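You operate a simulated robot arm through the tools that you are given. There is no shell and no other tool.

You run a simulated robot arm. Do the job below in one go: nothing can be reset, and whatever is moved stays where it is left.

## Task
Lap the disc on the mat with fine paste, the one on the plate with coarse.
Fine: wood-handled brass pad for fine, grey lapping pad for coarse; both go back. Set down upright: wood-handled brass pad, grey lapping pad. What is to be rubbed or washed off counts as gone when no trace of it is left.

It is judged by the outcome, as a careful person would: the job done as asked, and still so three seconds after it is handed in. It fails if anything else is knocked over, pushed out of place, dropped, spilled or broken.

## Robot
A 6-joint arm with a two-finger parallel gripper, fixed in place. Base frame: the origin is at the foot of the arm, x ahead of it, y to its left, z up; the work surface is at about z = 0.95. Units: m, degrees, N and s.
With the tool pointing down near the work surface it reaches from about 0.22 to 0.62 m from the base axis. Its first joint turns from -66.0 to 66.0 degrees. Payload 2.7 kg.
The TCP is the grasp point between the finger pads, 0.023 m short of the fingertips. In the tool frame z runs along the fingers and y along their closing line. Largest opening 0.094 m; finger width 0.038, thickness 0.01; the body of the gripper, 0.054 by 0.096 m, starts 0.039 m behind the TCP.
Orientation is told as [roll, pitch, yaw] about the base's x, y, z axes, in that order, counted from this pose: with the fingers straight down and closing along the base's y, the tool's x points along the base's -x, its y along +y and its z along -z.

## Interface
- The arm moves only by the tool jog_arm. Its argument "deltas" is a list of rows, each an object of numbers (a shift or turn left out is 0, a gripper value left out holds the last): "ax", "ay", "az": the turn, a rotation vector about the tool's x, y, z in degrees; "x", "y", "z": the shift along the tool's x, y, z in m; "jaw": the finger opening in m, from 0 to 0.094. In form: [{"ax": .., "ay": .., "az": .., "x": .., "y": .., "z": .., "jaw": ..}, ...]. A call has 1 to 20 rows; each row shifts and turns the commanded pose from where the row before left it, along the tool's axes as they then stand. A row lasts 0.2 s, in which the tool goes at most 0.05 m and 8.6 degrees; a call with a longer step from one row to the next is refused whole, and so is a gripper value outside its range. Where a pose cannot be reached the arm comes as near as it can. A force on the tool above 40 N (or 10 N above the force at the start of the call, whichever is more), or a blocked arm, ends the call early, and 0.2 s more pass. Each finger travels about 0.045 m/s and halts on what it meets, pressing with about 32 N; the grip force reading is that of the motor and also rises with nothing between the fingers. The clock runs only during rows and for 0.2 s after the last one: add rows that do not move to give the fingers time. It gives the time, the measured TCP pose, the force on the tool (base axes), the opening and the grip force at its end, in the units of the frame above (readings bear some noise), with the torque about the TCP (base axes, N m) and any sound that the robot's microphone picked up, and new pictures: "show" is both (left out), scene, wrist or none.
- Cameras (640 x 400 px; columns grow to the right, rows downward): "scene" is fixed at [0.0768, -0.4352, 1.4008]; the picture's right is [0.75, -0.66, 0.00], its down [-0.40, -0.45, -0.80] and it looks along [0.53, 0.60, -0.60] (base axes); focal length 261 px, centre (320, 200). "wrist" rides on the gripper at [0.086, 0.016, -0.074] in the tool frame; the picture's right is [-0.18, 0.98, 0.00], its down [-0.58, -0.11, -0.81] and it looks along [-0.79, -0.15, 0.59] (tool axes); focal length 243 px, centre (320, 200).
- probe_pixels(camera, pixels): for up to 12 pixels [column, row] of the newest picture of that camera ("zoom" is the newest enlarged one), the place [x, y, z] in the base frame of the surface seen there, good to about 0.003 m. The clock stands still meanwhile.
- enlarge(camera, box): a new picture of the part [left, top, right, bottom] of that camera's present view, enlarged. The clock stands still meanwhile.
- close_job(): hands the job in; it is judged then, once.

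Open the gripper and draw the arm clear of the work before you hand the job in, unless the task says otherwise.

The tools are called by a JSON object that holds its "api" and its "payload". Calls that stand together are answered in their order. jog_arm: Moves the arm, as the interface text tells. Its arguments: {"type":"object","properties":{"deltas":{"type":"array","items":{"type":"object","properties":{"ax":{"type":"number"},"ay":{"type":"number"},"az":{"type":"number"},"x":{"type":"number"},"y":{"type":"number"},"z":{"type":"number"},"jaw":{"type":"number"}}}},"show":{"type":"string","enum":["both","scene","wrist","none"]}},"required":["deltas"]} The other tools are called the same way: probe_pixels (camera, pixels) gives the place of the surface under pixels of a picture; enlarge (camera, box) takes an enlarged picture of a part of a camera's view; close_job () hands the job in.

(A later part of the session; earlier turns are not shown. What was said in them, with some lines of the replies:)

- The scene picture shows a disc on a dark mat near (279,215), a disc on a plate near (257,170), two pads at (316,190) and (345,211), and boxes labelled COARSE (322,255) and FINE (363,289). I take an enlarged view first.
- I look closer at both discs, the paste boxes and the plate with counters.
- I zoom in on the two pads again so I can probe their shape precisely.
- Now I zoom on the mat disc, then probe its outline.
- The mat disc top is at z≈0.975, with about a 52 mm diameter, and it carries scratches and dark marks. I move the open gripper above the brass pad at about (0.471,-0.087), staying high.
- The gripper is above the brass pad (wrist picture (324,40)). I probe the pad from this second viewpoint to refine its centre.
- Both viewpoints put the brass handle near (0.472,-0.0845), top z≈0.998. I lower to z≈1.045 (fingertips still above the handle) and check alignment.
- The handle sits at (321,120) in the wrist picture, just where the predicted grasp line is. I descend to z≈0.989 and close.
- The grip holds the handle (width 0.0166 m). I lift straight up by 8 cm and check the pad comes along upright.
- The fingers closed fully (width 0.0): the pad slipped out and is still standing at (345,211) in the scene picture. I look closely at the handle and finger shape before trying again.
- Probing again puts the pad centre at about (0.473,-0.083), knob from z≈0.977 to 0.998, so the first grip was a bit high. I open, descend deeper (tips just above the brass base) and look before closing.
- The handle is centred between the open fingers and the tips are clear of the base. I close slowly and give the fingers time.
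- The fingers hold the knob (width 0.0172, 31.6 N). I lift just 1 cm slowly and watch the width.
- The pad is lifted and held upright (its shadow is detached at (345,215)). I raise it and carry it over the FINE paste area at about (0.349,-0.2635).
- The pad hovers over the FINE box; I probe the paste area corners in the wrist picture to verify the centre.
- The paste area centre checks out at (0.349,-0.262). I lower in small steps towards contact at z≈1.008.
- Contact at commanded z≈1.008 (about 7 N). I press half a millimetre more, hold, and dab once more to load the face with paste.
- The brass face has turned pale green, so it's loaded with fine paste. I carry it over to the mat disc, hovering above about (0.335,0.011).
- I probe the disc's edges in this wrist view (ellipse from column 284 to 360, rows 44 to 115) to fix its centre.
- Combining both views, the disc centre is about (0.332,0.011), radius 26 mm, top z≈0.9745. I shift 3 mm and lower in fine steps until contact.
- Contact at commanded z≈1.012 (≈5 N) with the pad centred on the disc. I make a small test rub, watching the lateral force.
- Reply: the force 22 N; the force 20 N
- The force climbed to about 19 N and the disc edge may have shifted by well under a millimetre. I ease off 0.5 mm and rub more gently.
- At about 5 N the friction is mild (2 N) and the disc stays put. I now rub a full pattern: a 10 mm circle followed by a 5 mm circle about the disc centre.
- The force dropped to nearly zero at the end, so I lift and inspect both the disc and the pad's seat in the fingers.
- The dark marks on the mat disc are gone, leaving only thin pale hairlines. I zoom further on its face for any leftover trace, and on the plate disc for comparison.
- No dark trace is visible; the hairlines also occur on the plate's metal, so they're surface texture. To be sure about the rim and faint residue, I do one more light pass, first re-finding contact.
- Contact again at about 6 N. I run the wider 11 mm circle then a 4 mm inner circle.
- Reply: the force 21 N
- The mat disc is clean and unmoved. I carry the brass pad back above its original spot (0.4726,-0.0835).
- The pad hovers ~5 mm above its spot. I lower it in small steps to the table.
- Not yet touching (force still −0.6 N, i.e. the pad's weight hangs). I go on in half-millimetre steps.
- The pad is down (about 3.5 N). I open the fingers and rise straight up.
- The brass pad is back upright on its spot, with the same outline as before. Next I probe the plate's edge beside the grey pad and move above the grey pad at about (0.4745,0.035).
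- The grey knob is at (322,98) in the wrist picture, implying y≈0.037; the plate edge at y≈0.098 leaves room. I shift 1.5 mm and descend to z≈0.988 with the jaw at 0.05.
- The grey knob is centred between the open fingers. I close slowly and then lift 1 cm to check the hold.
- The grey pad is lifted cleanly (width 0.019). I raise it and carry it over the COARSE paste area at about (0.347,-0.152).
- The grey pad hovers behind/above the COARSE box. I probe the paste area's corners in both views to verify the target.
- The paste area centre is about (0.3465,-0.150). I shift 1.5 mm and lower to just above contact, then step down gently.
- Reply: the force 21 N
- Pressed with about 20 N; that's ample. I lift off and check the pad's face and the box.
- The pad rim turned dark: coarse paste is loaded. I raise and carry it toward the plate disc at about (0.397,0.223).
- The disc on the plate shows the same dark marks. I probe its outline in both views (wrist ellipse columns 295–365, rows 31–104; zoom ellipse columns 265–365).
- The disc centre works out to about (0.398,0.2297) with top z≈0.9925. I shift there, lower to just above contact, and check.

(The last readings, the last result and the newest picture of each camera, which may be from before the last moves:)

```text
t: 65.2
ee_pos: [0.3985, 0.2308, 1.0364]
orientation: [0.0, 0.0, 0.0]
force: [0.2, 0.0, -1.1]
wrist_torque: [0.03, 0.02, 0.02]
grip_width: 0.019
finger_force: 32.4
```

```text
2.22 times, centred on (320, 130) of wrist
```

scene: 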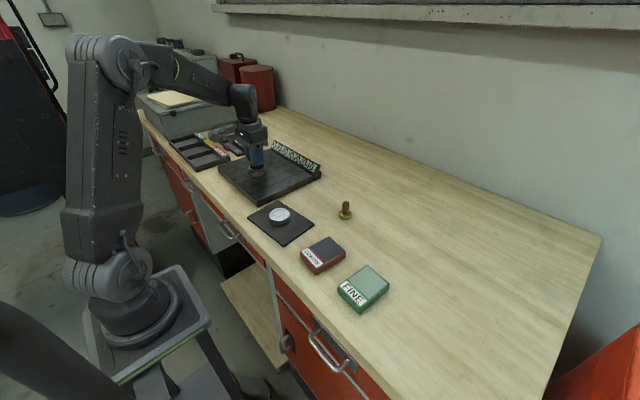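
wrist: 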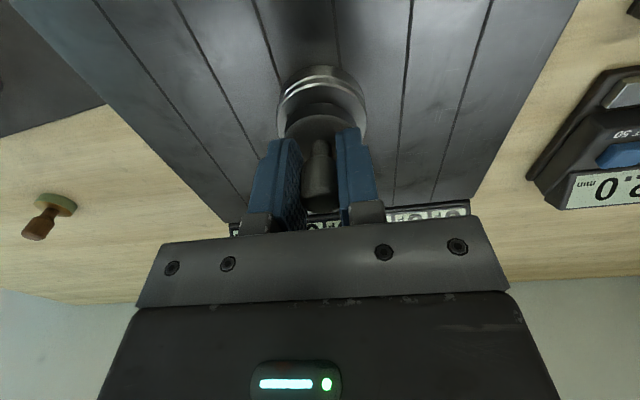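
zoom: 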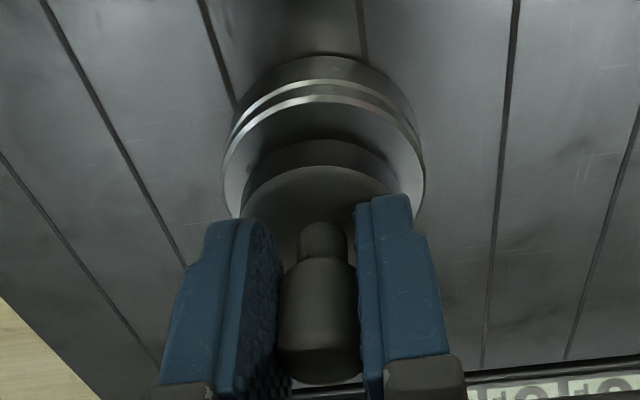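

The pad sits centred just above the disc. I step down to contact.

{"api": "jog_arm", "payload": {"deltas": [{"z": 0.0015}, {"z": 0.0015}, {}], "show": "none"}}

{"api": "jog_arm", "payload": {"deltas": [{"z": 0.001}, {}], "show": "none"}}

{"api": "jog_arm", "payload": {"deltas": [{"z": 0.0006}, {}], "show": "none"}}

```text
t: 66.0
ee_pos: [0.3982, 0.23, 1.0341]
orientation: [-0.1, -0.1, 0.0]
force: [-1.9, -0.6, 4.5]
wrist_torque: [-0.04, 0.02, 0.0]
grip_width: 0.0194
finger_force: 32.3
```

```text
t: 66.6
ee_pos: [0.3978, 0.2297, 1.0329]
orientation: [0.1, -0.2, 0.0]
force: [-4.4, -2.1, 18.3]
wrist_torque: [-0.12, 0.21, 0.01]
grip_width: 0.0196
finger_force: 31.9
```

```text
t: 67.2
ee_pos: [0.3986, 0.2295, 1.0329]
orientation: [0.1, -0.1, 0.0]
force: [-1.7, -1.0, 22.5]
wrist_torque: [-0.01, -0.04, 0.08]
grip_width: 0.0195
finger_force: 32.1
```

I overshot to about 22 N, so I ease up 0.9 mm before any sideways motion and read the force.

{"api": "jog_arm", "payload": {"deltas": [{"z": -0.0009}, {}, {}], "show": "none"}}

{"api": "jog_arm", "payload": {"deltas": [{"x": 0.003}, {"x": 0.002}], "show": "none"}}

```text
t: 68.0
ee_pos: [0.3985, 0.2301, 1.032]
orientation: [0.0, -0.2, 0.0]
force: [5.9, 0.9, 15.4]
wrist_torque: [0.03, -0.39, -0.02]
grip_width: 0.0192
finger_force: 32.1
```

```text
t: 68.6
ee_pos: [0.3931, 0.2301, 1.0328]
orientation: [0.0, -0.1, 0.0]
force: [5.2, -0.7, 12.8]
wrist_torque: [0.06, -0.27, -0.03]
grip_width: 0.0193
finger_force: 32.3
```

Still about 13 N with 5 N friction. I ease another 0.3 mm, move back, and check that the disc hasn't shifted.

{"api": "jog_arm", "payload": {"deltas": [{"z": -0.0003}, {"x": -0.003}, {"x": -0.003}, {"x": -0.003}], "show": "scene"}}

{"api": "enlarge", "payload": {"camera": "scene", "box": [215, 130, 300, 200]}}

```text
t: 69.6
ee_pos: [0.4024, 0.2294, 1.0329]
orientation: [0.0, 0.0, 0.1]
force: [-6.7, -0.2, 15.1]
wrist_torque: [0.13, 0.17, 0.03]
grip_width: 0.0193
finger_force: 31.8
```

scene: 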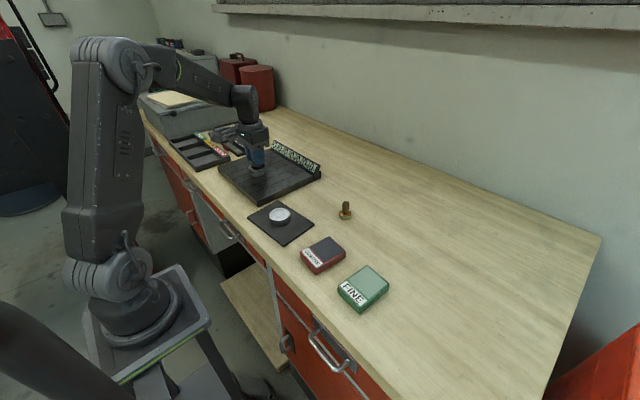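

```text
5.71 times, centred on (258, 165) of scene
```

zoom: 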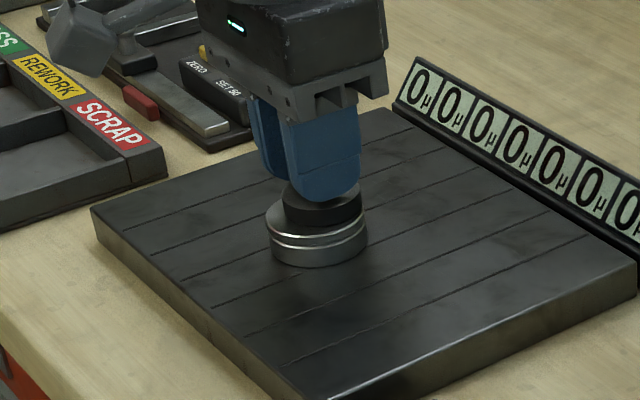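

The disc hasn't moved even with ~6 N sideways. I ease 0.2 mm more and run the lapping pattern: an 8 mm circle plus a small inner one.

{"api": "jog_arm", "payload": {"deltas": [{"x": -0.004, "z": -0.0002}, {"x": 0.00107, "y": -0.004}, {"x": 0.00293, "y": -0.00293}, {"x": 0.004, "y": -0.00107}, {"x": 0.004, "y": 0.00107}, {"x": 0.00293, "y": 0.00293}, {"x": 0.00107, "y": 0.004}, {"x": -0.00107, "y": 0.004}, {"x": -0.00293, "y": 0.00293}, {"x": -0.004, "y": 0.00107}, {"x": -0.004, "y": -0.00107}, {"x": -0.00293, "y": -0.00293}, {"x": -0.00107, "y": -0.004}, {"x": 0.005}, {"x": 0.003, "y": -0.003}, {"x": 0.003, "y": 0.003}, {"x": -0.003, "y": 0.003}, {"x": -0.003, "y": -0.003}, {"x": 0.003}], "show": "scene"}}

{"api": "enlarge", "payload": {"camera": "scene", "box": [215, 130, 300, 200]}}

```text
t: 73.6
ee_pos: [0.3986, 0.2295, 1.0324]
orientation: [0.1, 0.1, -0.1]
force: [0.4, -0.4, -1.2]
wrist_torque: [0.0, -0.02, -0.01]
grip_width: 0.0192
finger_force: 32.3
```

scene: 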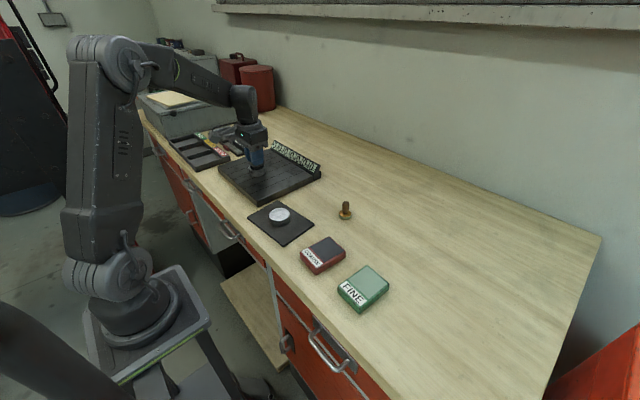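

```text
5.71 times, centred on (258, 165) of scene
```

zoom: 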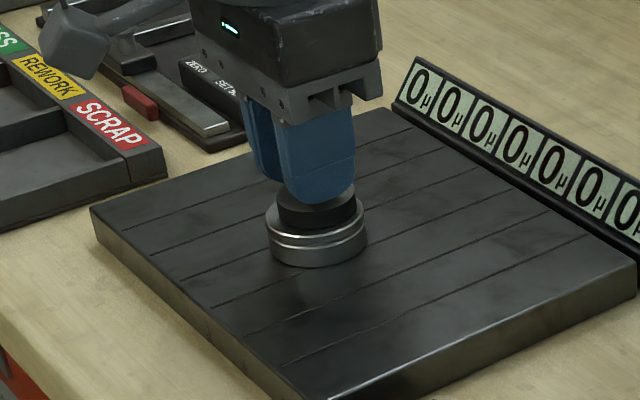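

Contact was lost by the end (force back to −1.2 N). I lower half a millimetre, re-read the force, then repeat the pattern.

{"api": "jog_arm", "payload": {"deltas": [{"z": 0.0005}, {}], "show": "none"}}

{"api": "jog_arm", "payload": {"deltas": [{"z": 0.0003}, {}], "show": "none"}}

```text
t: 74.2
ee_pos: [0.3979, 0.2284, 1.0325]
orientation: [0.0, 0.0, 0.0]
force: [0.6, 0.3, 1.2]
wrist_torque: [0.03, -0.04, 0.03]
grip_width: 0.019
finger_force: 32.4
```

```text
t: 74.8
ee_pos: [0.3972, 0.2292, 1.0328]
orientation: [0.0, 0.0, 0.0]
force: [-0.7, 0.3, 6.6]
wrist_torque: [-0.01, -0.1, 0.02]
grip_width: 0.0193
finger_force: 31.3
```

About 8 N of contact now. I repeat the lapping pattern.

{"api": "jog_arm", "payload": {"deltas": [{"x": -0.004}, {"x": -0.004}, {"x": 0.00107, "y": -0.004}, {"x": 0.00293, "y": -0.00293}, {"x": 0.004, "y": -0.00107}, {"x": 0.004, "y": 0.00107}, {"x": 0.00293, "y": 0.00293}, {"x": 0.00107, "y": 0.004}, {"x": -0.00107, "y": 0.004}, {"x": -0.00293, "y": 0.00293}, {"x": -0.004, "y": 0.00107}, {"x": -0.004, "y": -0.00107}, {"x": -0.00293, "y": -0.00293}, {"x": -0.00107, "y": -0.004}, {"x": 0.005}, {"x": 0.003, "y": -0.003}, {"x": 0.003, "y": 0.003}, {"x": -0.003, "y": 0.003}, {"x": -0.003, "y": -0.003}, {"x": 0.003}], "show": "none"}}

{"api": "jog_arm", "payload": {"deltas": [{"z": -0.005}, {"z": -0.02}, {"z": -0.025}, {"z": -0.03}, {}]}}

{"api": "enlarge", "payload": {"camera": "scene", "box": [240, 155, 275, 185]}}

{"api": "enlarge", "payload": {"camera": "wrist", "box": [220, 0, 420, 160]}}

```text
t: 79.0
ee_pos: [0.3982, 0.2303, 1.0324]
orientation: [-0.1, -0.2, 0.0]
force: [3.9, 2.5, 12.4]
wrist_torque: [0.04, -0.26, 0.04]
grip_width: 0.0191
finger_force: 31.8
```

```text
t: 80.2
ee_pos: [0.3974, 0.2297, 1.1118]
orientation: [0.0, 0.0, 0.0]
force: [-0.6, 0.3, -2.1]
wrist_torque: [0.0, -0.01, 0.0]
grip_width: 0.0192
finger_force: 32.0
```

scene: 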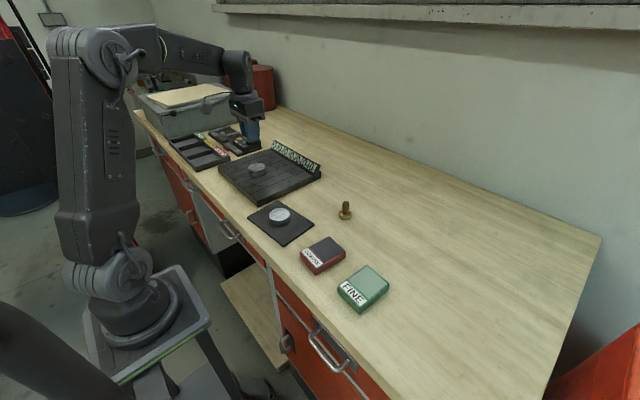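
wrist: 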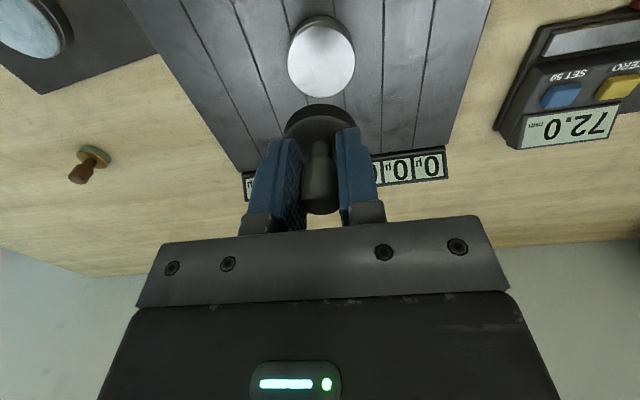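

```text
13.33 times, centred on (258, 170) of scene
```

zoom: 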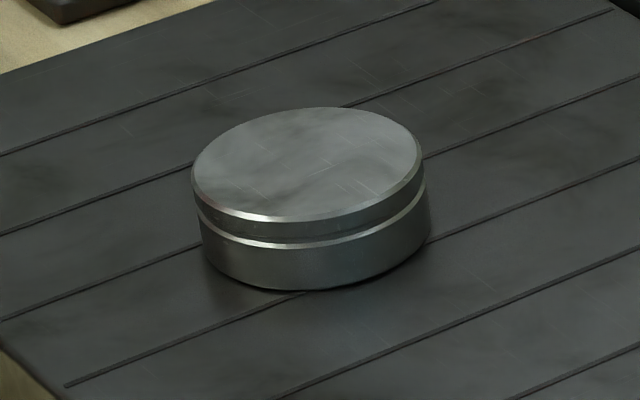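

```text
2.50 times, centred on (320, 80) of wrist
```

zoom: 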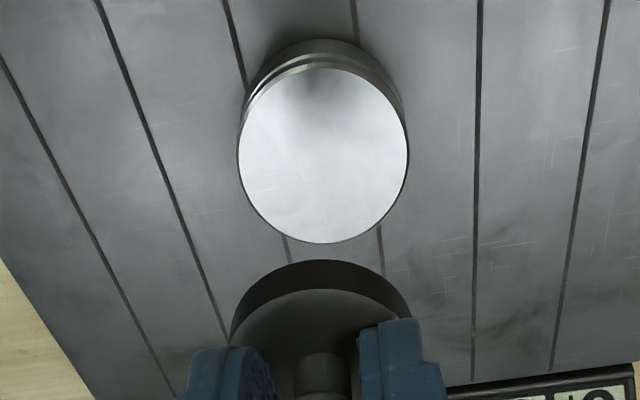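

The dark scuffs on the plate disc are gone; what remains looks like soft reflections. I zoom in fully to verify there's no trace left.

{"api": "enlarge", "payload": {"camera": "wrist", "box": [280, 10, 362, 100]}}

{"api": "enlarge", "payload": {"camera": "scene", "box": [246, 161, 270, 177]}}

{"api": "enlarge", "payload": {"camera": "scene", "box": [210, 130, 330, 210]}}

```text
4.44 times, centred on (321, 55) of wrist
```

zoom: 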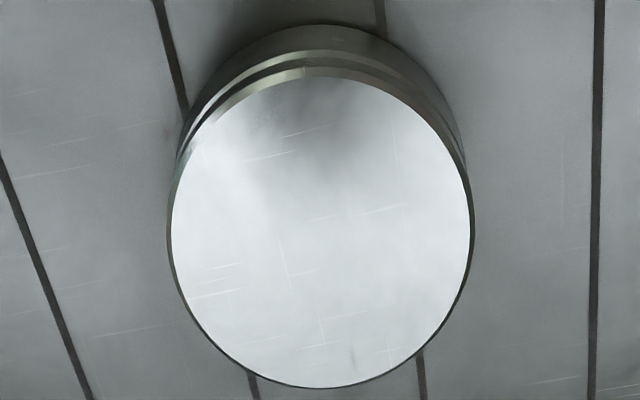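

```text
16.00 times, centred on (258, 169) of scene
```

zoom: 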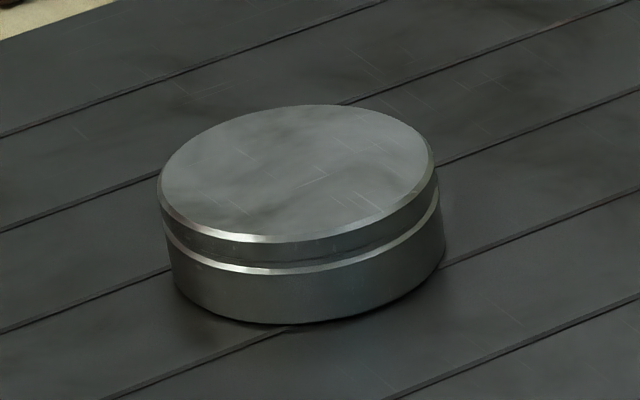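

```text
5.00 times, centred on (270, 170) of scene
```

zoom: 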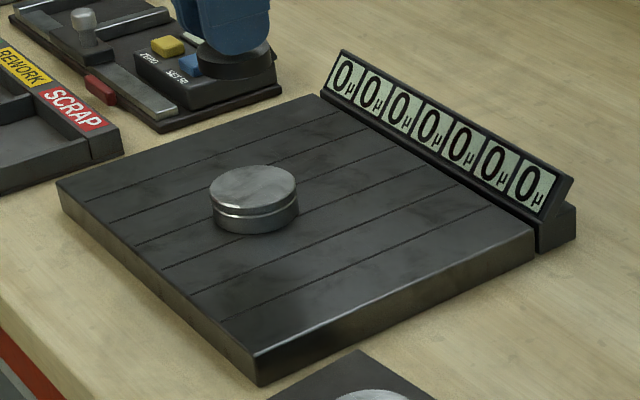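

There's a faint smudge at (352,352) in that zoom, i.e. wrist pixel (328,90), near the far rim. I zoom tighter on it.

{"api": "enlarge", "payload": {"camera": "wrist", "box": [300, 70, 356, 105]}}

{"api": "probe_pixels", "payload": {"camera": "wrist", "pixels": [[328, 90], [322, 55], [290, 55], [354, 50], [325, 26], [318, 94]]}}

```text
11.43 times, centred on (328, 88) of wrist
```

zoom: 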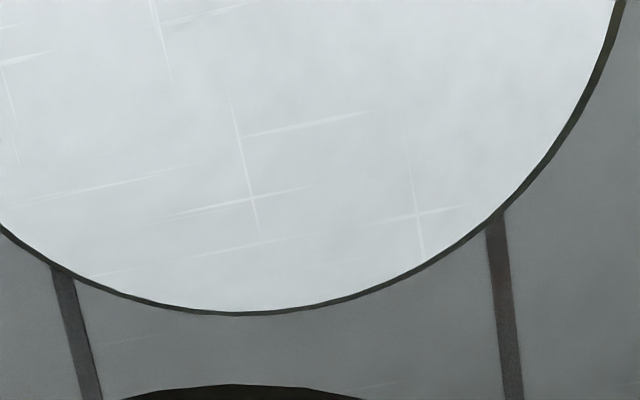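

```text
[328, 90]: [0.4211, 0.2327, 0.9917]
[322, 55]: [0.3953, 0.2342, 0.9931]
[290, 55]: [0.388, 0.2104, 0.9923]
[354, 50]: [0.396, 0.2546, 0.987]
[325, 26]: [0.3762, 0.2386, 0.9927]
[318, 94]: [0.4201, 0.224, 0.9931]
```

The tighter zoom shows only texture hairlines there, no smudge. As on the mat disc, I make one more light pass reaching to the rim for certainty.

{"api": "jog_arm", "payload": {"deltas": [{"z": 0.035}, {"z": 0.03}, {"z": 0.012}, {"z": 0.0025}, {}], "show": "none"}}

{"api": "jog_arm", "payload": {"deltas": [{"z": 0.0005}, {}], "show": "none"}}

```text
t: 81.4
ee_pos: [0.3987, 0.2312, 1.033]
orientation: [0.0, -0.1, 0.0]
force: [-1.0, -0.4, 2.3]
wrist_torque: [0.03, -0.07, 0.01]
grip_width: 0.0194
finger_force: 32.1
```

```text
t: 82.0
ee_pos: [0.3981, 0.2304, 1.0325]
orientation: [0.2, 0.0, 0.0]
force: [-0.8, 2.6, 3.9]
wrist_torque: [0.02, -0.09, 0.03]
grip_width: 0.0195
finger_force: 32.1
```

Contact at about 5 N. I run a 9 mm circle and end with a stroke through the centre.

{"api": "jog_arm", "payload": {"deltas": [{"x": -0.0045}, {"x": -0.0045}, {"x": 0.0012, "y": -0.0045}, {"x": 0.0033, "y": -0.0033}, {"x": 0.0045, "y": -0.0012}, {"x": 0.0045, "y": 0.0012}, {"x": 0.0033, "y": 0.0033}, {"x": 0.0012, "y": 0.0045}, {"x": -0.0012, "y": 0.0045}, {"x": -0.0033, "y": 0.0033}, {"x": -0.0045, "y": 0.0012}, {"x": -0.0045, "y": -0.0012}, {"x": -0.0033, "y": -0.0033}, {"x": -0.0012, "y": -0.0045}, {"x": 0.0045}, {"x": 0.0045, "y": 0.003}, {"x": 0.003, "y": -0.003}, {"x": -0.003, "y": -0.003}, {"x": -0.003, "y": 0.003}, {"x": 0.003}], "show": "none"}}

{"api": "jog_arm", "payload": {"deltas": [{"z": -0.005}, {"z": -0.02}, {"z": -0.025}, {"z": -0.03}, {}]}}

{"api": "enlarge", "payload": {"camera": "scene", "box": [240, 155, 275, 185]}}

{"api": "enlarge", "payload": {"camera": "wrist", "box": [280, 10, 362, 100]}}

```text
t: 86.2
ee_pos: [0.3992, 0.2286, 1.0317]
orientation: [0.0, -0.2, 0.0]
force: [3.1, -0.7, 7.6]
wrist_torque: [-0.06, -0.19, -0.02]
grip_width: 0.0196
finger_force: 32.0
```

```text
t: 87.4
ee_pos: [0.3974, 0.229, 1.1127]
orientation: [0.0, 0.0, -0.1]
force: [0.3, -0.4, -1.9]
wrist_torque: [0.0, 0.0, 0.01]
grip_width: 0.0192
finger_force: 31.6
```

scene: 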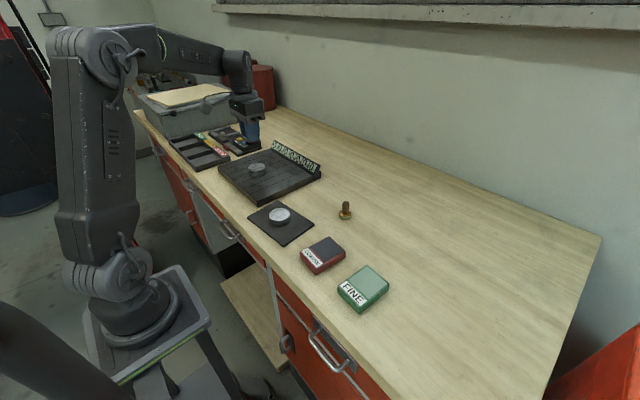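
wrist: 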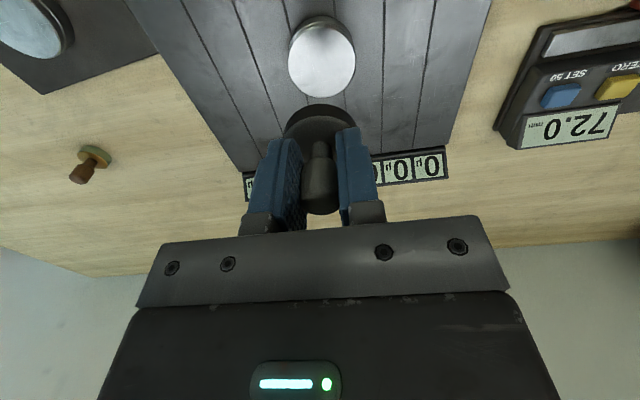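

```text
13.33 times, centred on (258, 170) of scene
```

zoom: 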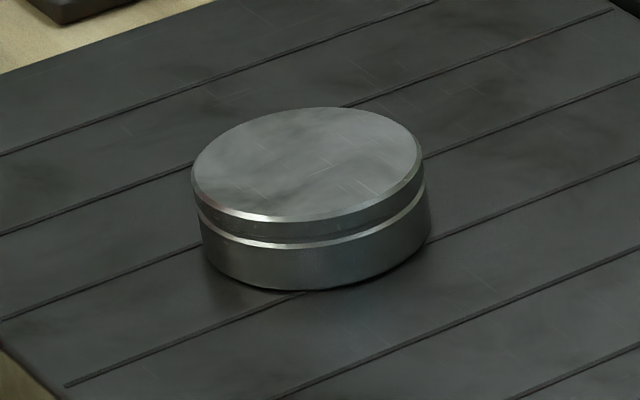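

```text
4.44 times, centred on (321, 55) of wrist
```

zoom: 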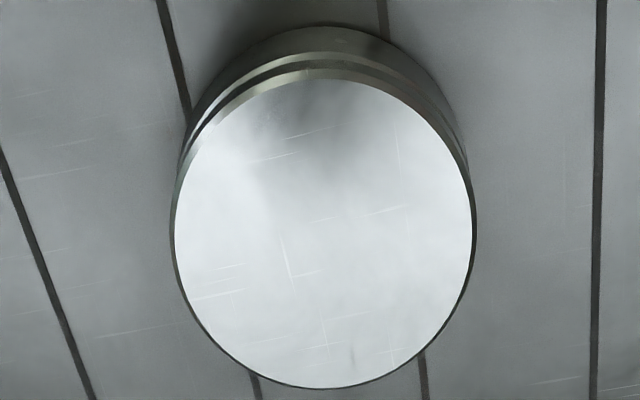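

A faint vertical streak still shows at (352,352) in this zoom but not in the tight one, so it may be a reflection. I shift the arm back and up to look at the disc from another angle.

{"api": "jog_arm", "payload": {"deltas": [{"x": 0.03, "z": -0.02}, {"x": 0.03, "z": -0.02}, {"x": 0.01, "y": -0.02}, {}, {}]}}

{"api": "probe_pixels", "payload": {"camera": "wrist", "pixels": [[340, 100], [330, 80], [350, 110], [360, 90], [340, 120]]}}

```text
t: 88.6
ee_pos: [0.3287, 0.2082, 1.1522]
orientation: [0.1, 0.0, 0.0]
force: [0.7, 0.4, -2.6]
wrist_torque: [0.0, 0.0, -0.01]
grip_width: 0.0191
finger_force: 31.6
```

scene: 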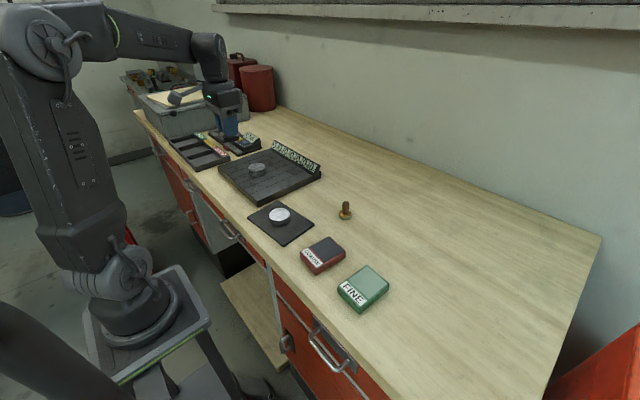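
wrist: 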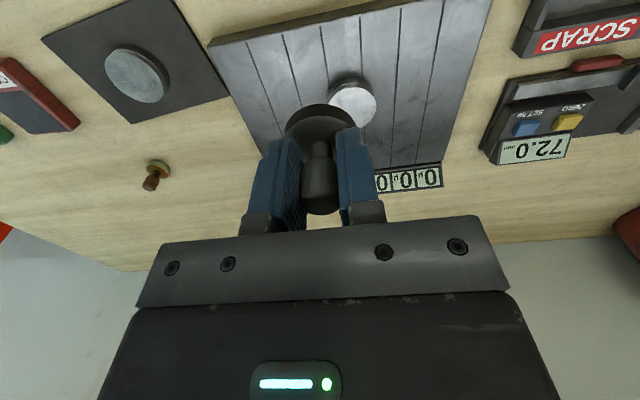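

```text
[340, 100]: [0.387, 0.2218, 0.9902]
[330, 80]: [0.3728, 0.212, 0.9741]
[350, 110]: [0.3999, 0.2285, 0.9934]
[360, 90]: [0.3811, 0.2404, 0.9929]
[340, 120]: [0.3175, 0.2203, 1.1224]
```

The held pad hides part of the disc here; I shift 5 cm to the right (−y) so both discs show clearly.

{"api": "jog_arm", "payload": {"deltas": [{"y": -0.04}, {"y": -0.035}, {}, {}]}}

{"api": "enlarge", "payload": {"camera": "wrist", "box": [360, 60, 460, 140]}}

{"api": "enlarge", "payload": {"camera": "wrist", "box": [150, 20, 250, 110]}}

```text
t: 89.6
ee_pos: [0.3292, 0.135, 1.1501]
orientation: [0.0, 0.0, 0.1]
force: [0.3, -1.0, -1.0]
wrist_torque: [-0.01, 0.02, 0.02]
grip_width: 0.0194
finger_force: 32.0
```

scene: 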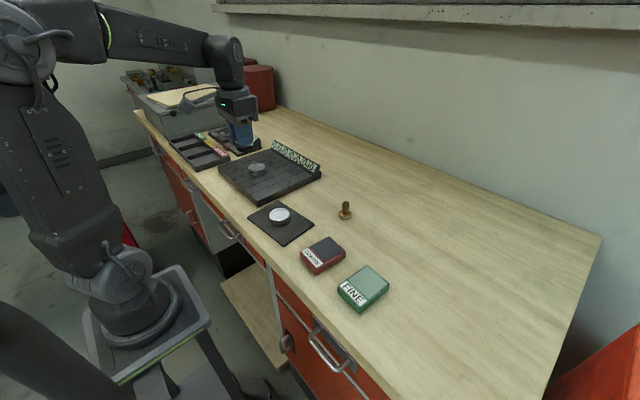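
wrist: 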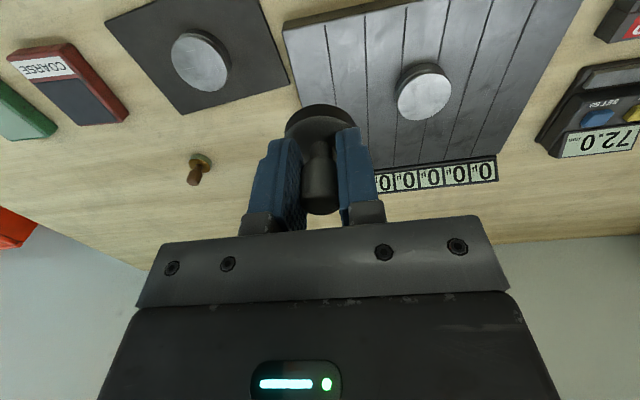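

```text
5.00 times, centred on (410, 100) of wrist
```

zoom: 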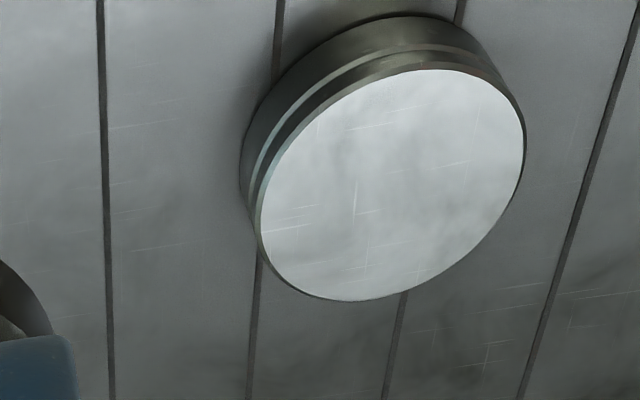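

```text
4.44 times, centred on (200, 65) of wrist
```

zoom: 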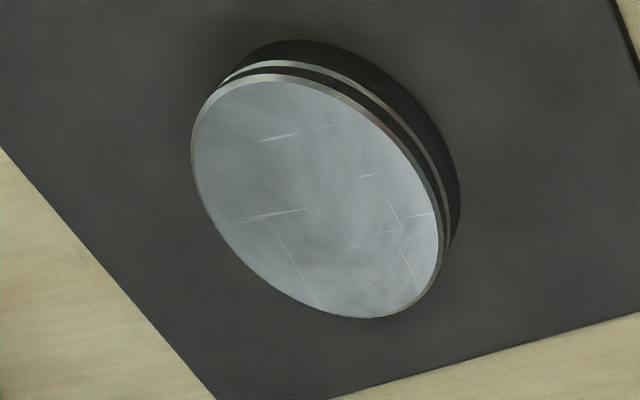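

From this angle both discs are clean with no smudge, so that streak was a reflection. I carry the grey pad back above its original spot (0.4741,0.0365) and lower to z≈0.995.

{"api": "jog_arm", "payload": {"deltas": [{"x": -0.0292, "y": -0.0196}, {"x": -0.0292, "y": -0.0196}, {"x": -0.0292, "y": -0.0196}, {"x": -0.0292, "y": -0.0196}, {"x": -0.0293, "y": -0.0196}, {}, {"z": 0.035}, {"z": 0.04}, {"z": 0.04}, {"z": 0.03}, {"z": 0.012}, {}, {}]}}

{"api": "enlarge", "payload": {"camera": "scene", "box": [285, 150, 355, 210]}}

```text
t: 92.4
ee_pos: [0.4749, 0.0369, 0.9947]
orientation: [0.0, 0.0, -0.1]
force: [-0.6, -0.2, -1.6]
wrist_torque: [0.0, 0.01, -0.02]
grip_width: 0.0193
finger_force: 31.9
```

scene: 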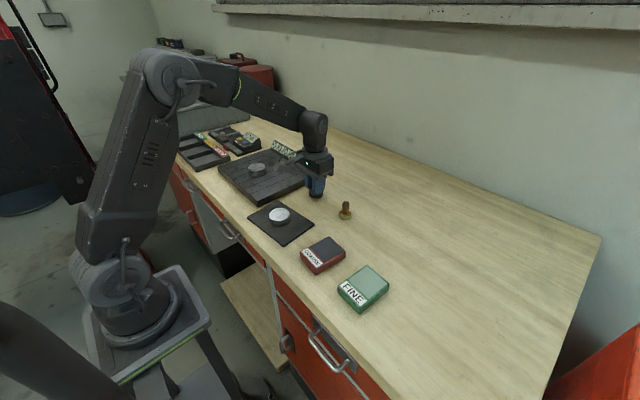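
wrist: 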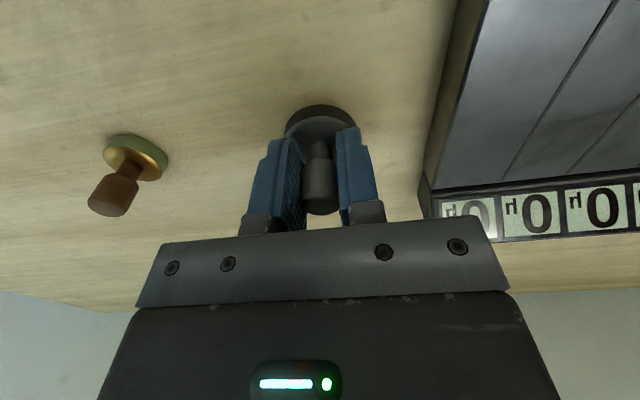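

```text
6.67 times, centred on (320, 180) of scene
```

zoom: 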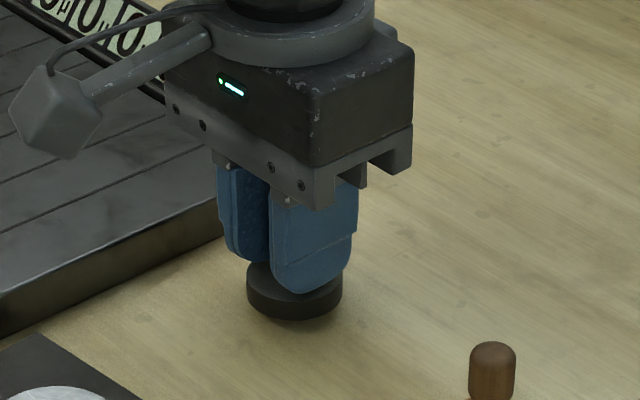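

The pad hangs a few millimetres above its old spot. I lower in small steps until it touches the table.

{"api": "jog_arm", "payload": {"deltas": [{"z": 0.002}, {"z": 0.002}, {"z": 0.0015}, {}], "show": "none"}}

{"api": "jog_arm", "payload": {"deltas": [{"z": 0.0007}, {}], "show": "none"}}

{"api": "jog_arm", "payload": {"deltas": [{"z": 0.0005}, {}], "show": "none"}}

```text
t: 93.4
ee_pos: [0.4751, 0.0373, 0.9895]
orientation: [-0.1, 0.0, -0.1]
force: [0.7, -0.1, -1.3]
wrist_torque: [-0.01, -0.02, 0.02]
grip_width: 0.0192
finger_force: 32.0
```

```text
t: 94.0
ee_pos: [0.4757, 0.0376, 0.9887]
orientation: [0.0, 0.0, 0.0]
force: [0.7, -0.1, -1.1]
wrist_torque: [-0.01, 0.03, 0.0]
grip_width: 0.0192
finger_force: 32.0
```

```text
t: 94.6
ee_pos: [0.4747, 0.0364, 0.9885]
orientation: [0.0, 0.0, 0.0]
force: [0.3, -0.3, -0.5]
wrist_torque: [0.0, -0.02, -0.02]
grip_width: 0.0193
finger_force: 31.7
```

Still just hanging. I continue with 0.4 mm steps.

{"api": "jog_arm", "payload": {"deltas": [{"z": 0.0004}, {}], "show": "none"}}

{"api": "jog_arm", "payload": {"deltas": [{"z": 0.0004}, {}], "show": "none"}}

```text
t: 95.2
ee_pos: [0.4748, 0.036, 0.9875]
orientation: [0.0, 0.0, 0.0]
force: [-1.1, 0.7, 2.5]
wrist_torque: [0.02, -0.02, -0.02]
grip_width: 0.0193
finger_force: 32.5
```

```text
t: 95.8
ee_pos: [0.4744, 0.0364, 0.9883]
orientation: [0.0, -0.1, 0.0]
force: [-3.1, -2.3, 8.7]
wrist_torque: [-0.04, -0.08, -0.06]
grip_width: 0.0193
finger_force: 31.8
```

The pad is firmly on the table. I relieve 0.3 mm, open the fingers to 0.05 and rise.

{"api": "jog_arm", "payload": {"deltas": [{"z": -0.0003}, {"jaw": 0.024}, {"jaw": 0.037}, {"jaw": 0.05}, {}, {}, {"z": -0.01}, {"z": -0.03}, {"z": -0.04}, {"z": -0.04}, {}]}}

{"api": "enlarge", "payload": {"camera": "scene", "box": [295, 170, 365, 230]}}

```text
t: 98.2
ee_pos: [0.4747, 0.0375, 1.1087]
orientation: [-0.1, 0.0, 0.0]
force: [0.5, 0.1, 0.0]
wrist_torque: [-0.01, 0.02, 0.0]
grip_width: 0.0496
finger_force: 0.0
```

scene: 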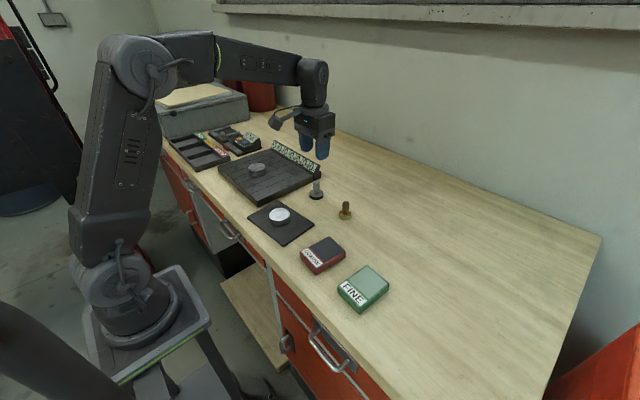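
wrist: 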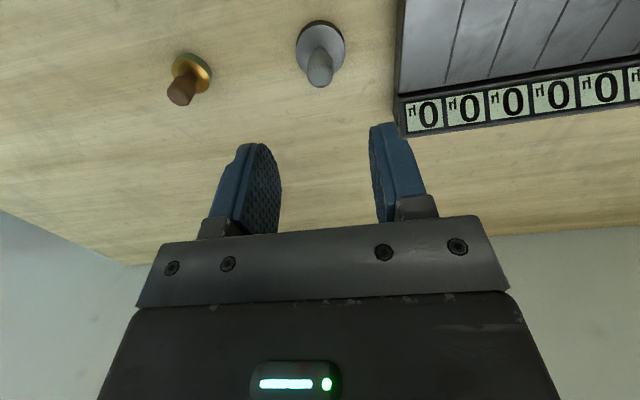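

```text
6.67 times, centred on (330, 200) of scene
```

zoom: 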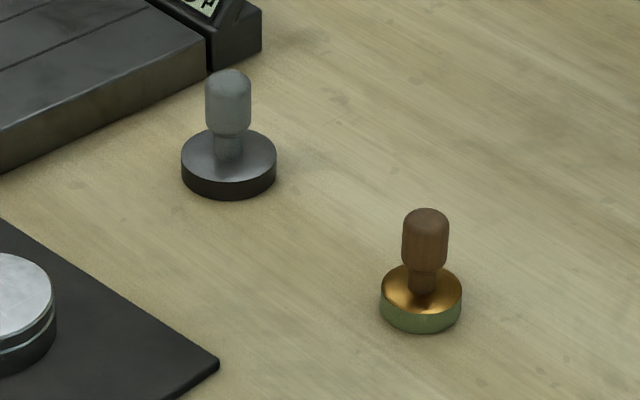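

Both pads stand upright on their original spots. I open the gripper fully, draw the arm back up clear of the work, and take a last look.

{"api": "jog_arm", "payload": {"deltas": [{"z": -0.04, "jaw": 0.094}, {"z": -0.04}, {"x": 0.03, "z": -0.03}, {"x": 0.02}, {}, {}]}}

{"api": "enlarge", "payload": {"camera": "scene", "box": [200, 130, 420, 320]}}

{"api": "enlarge", "payload": {"camera": "scene", "box": [262, 200, 297, 230]}}

{"api": "enlarge", "payload": {"camera": "scene", "box": [240, 155, 275, 185]}}

```text
t: 99.6
ee_pos: [0.4252, 0.0377, 1.218]
orientation: [-0.1, 0.0, -0.1]
force: [-0.3, 0.3, -0.3]
wrist_torque: [0.03, 0.0, -0.01]
grip_width: 0.0941
finger_force: 0.0
```

scene: 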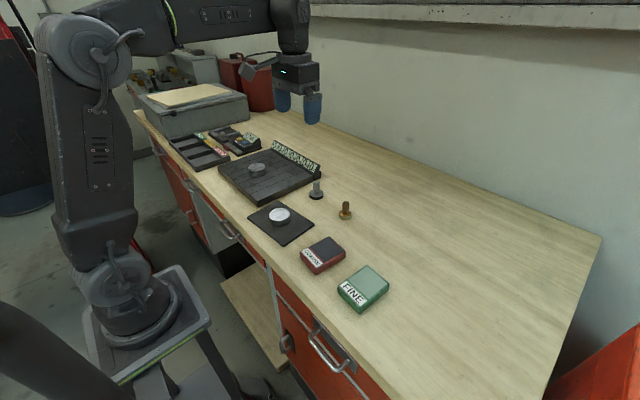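
wrist: 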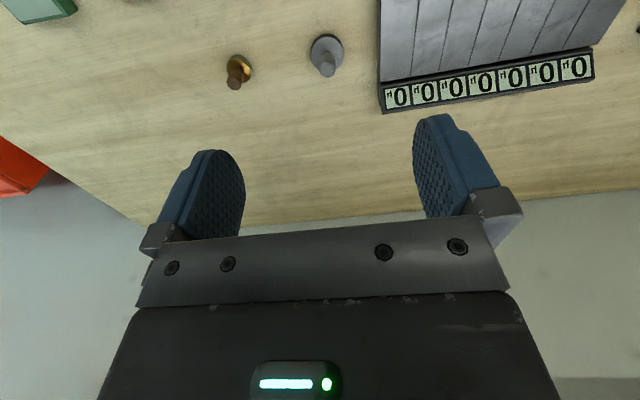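

```text
2.11 times, centred on (310, 225) of scene
```

zoom: 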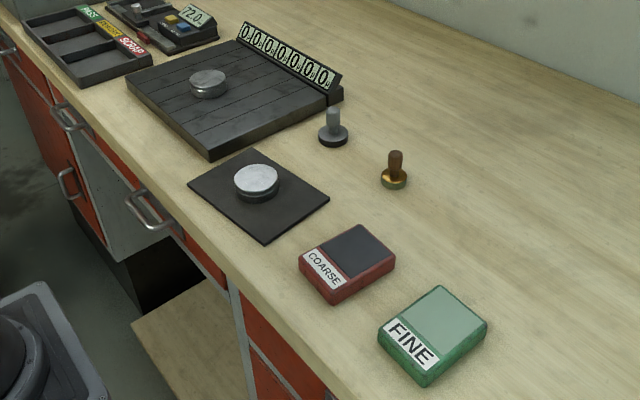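

```text
13.33 times, centred on (280, 215) of scene
```

zoom: 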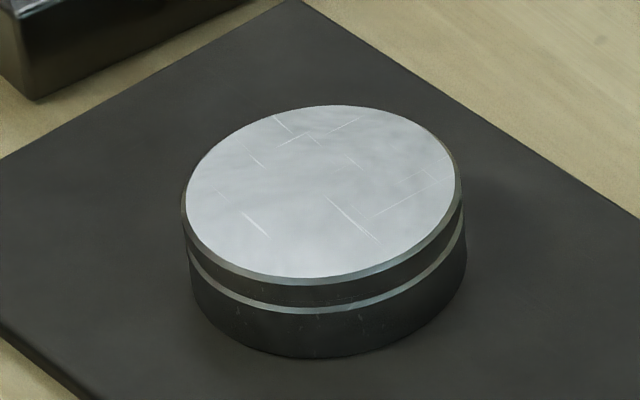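

```text
13.33 times, centred on (258, 170) of scene
```

zoom: 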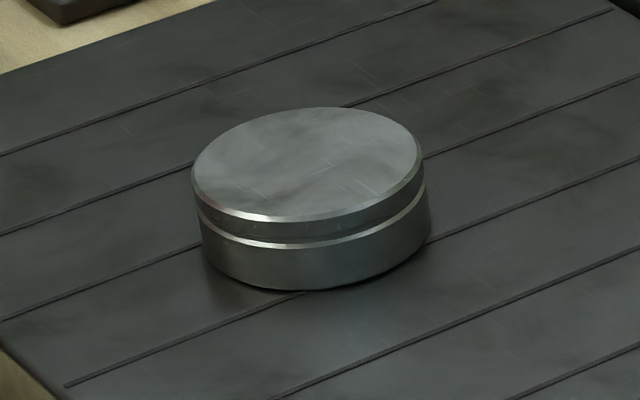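

Both discs are free of dark marks, and both pads stand upright in their places. The boxes, mat and plate are where they were, and the arm is clear with the gripper open, so I hand the job in.

{"api": "close_job", "payload": {}}

```text
The job is handed in.
```

I lapped both discs and handed the job in. In the last pictures no dark marks are left on either one.

- **Mat disc:** lapped with fine paste using the wood-handled brass pad. It shifted by less than half a millimetre.
- **Plate disc:** lapped with coarse paste using the grey pad. It shows no visible shift.
- **Pads:** both are back on their original spots, standing upright, with paste still on their faces.
- **Hairlines:** thin pale lines remain on both discs. I took them as surface texture, because the plate's own metal has them too and extra lapping didn't change them.

The first grip on the brass pad slipped off, but the pad stayed standing and the second grip held. Nothing else was knocked over or moved out of place. The arm is clear of the work with the gripper open.
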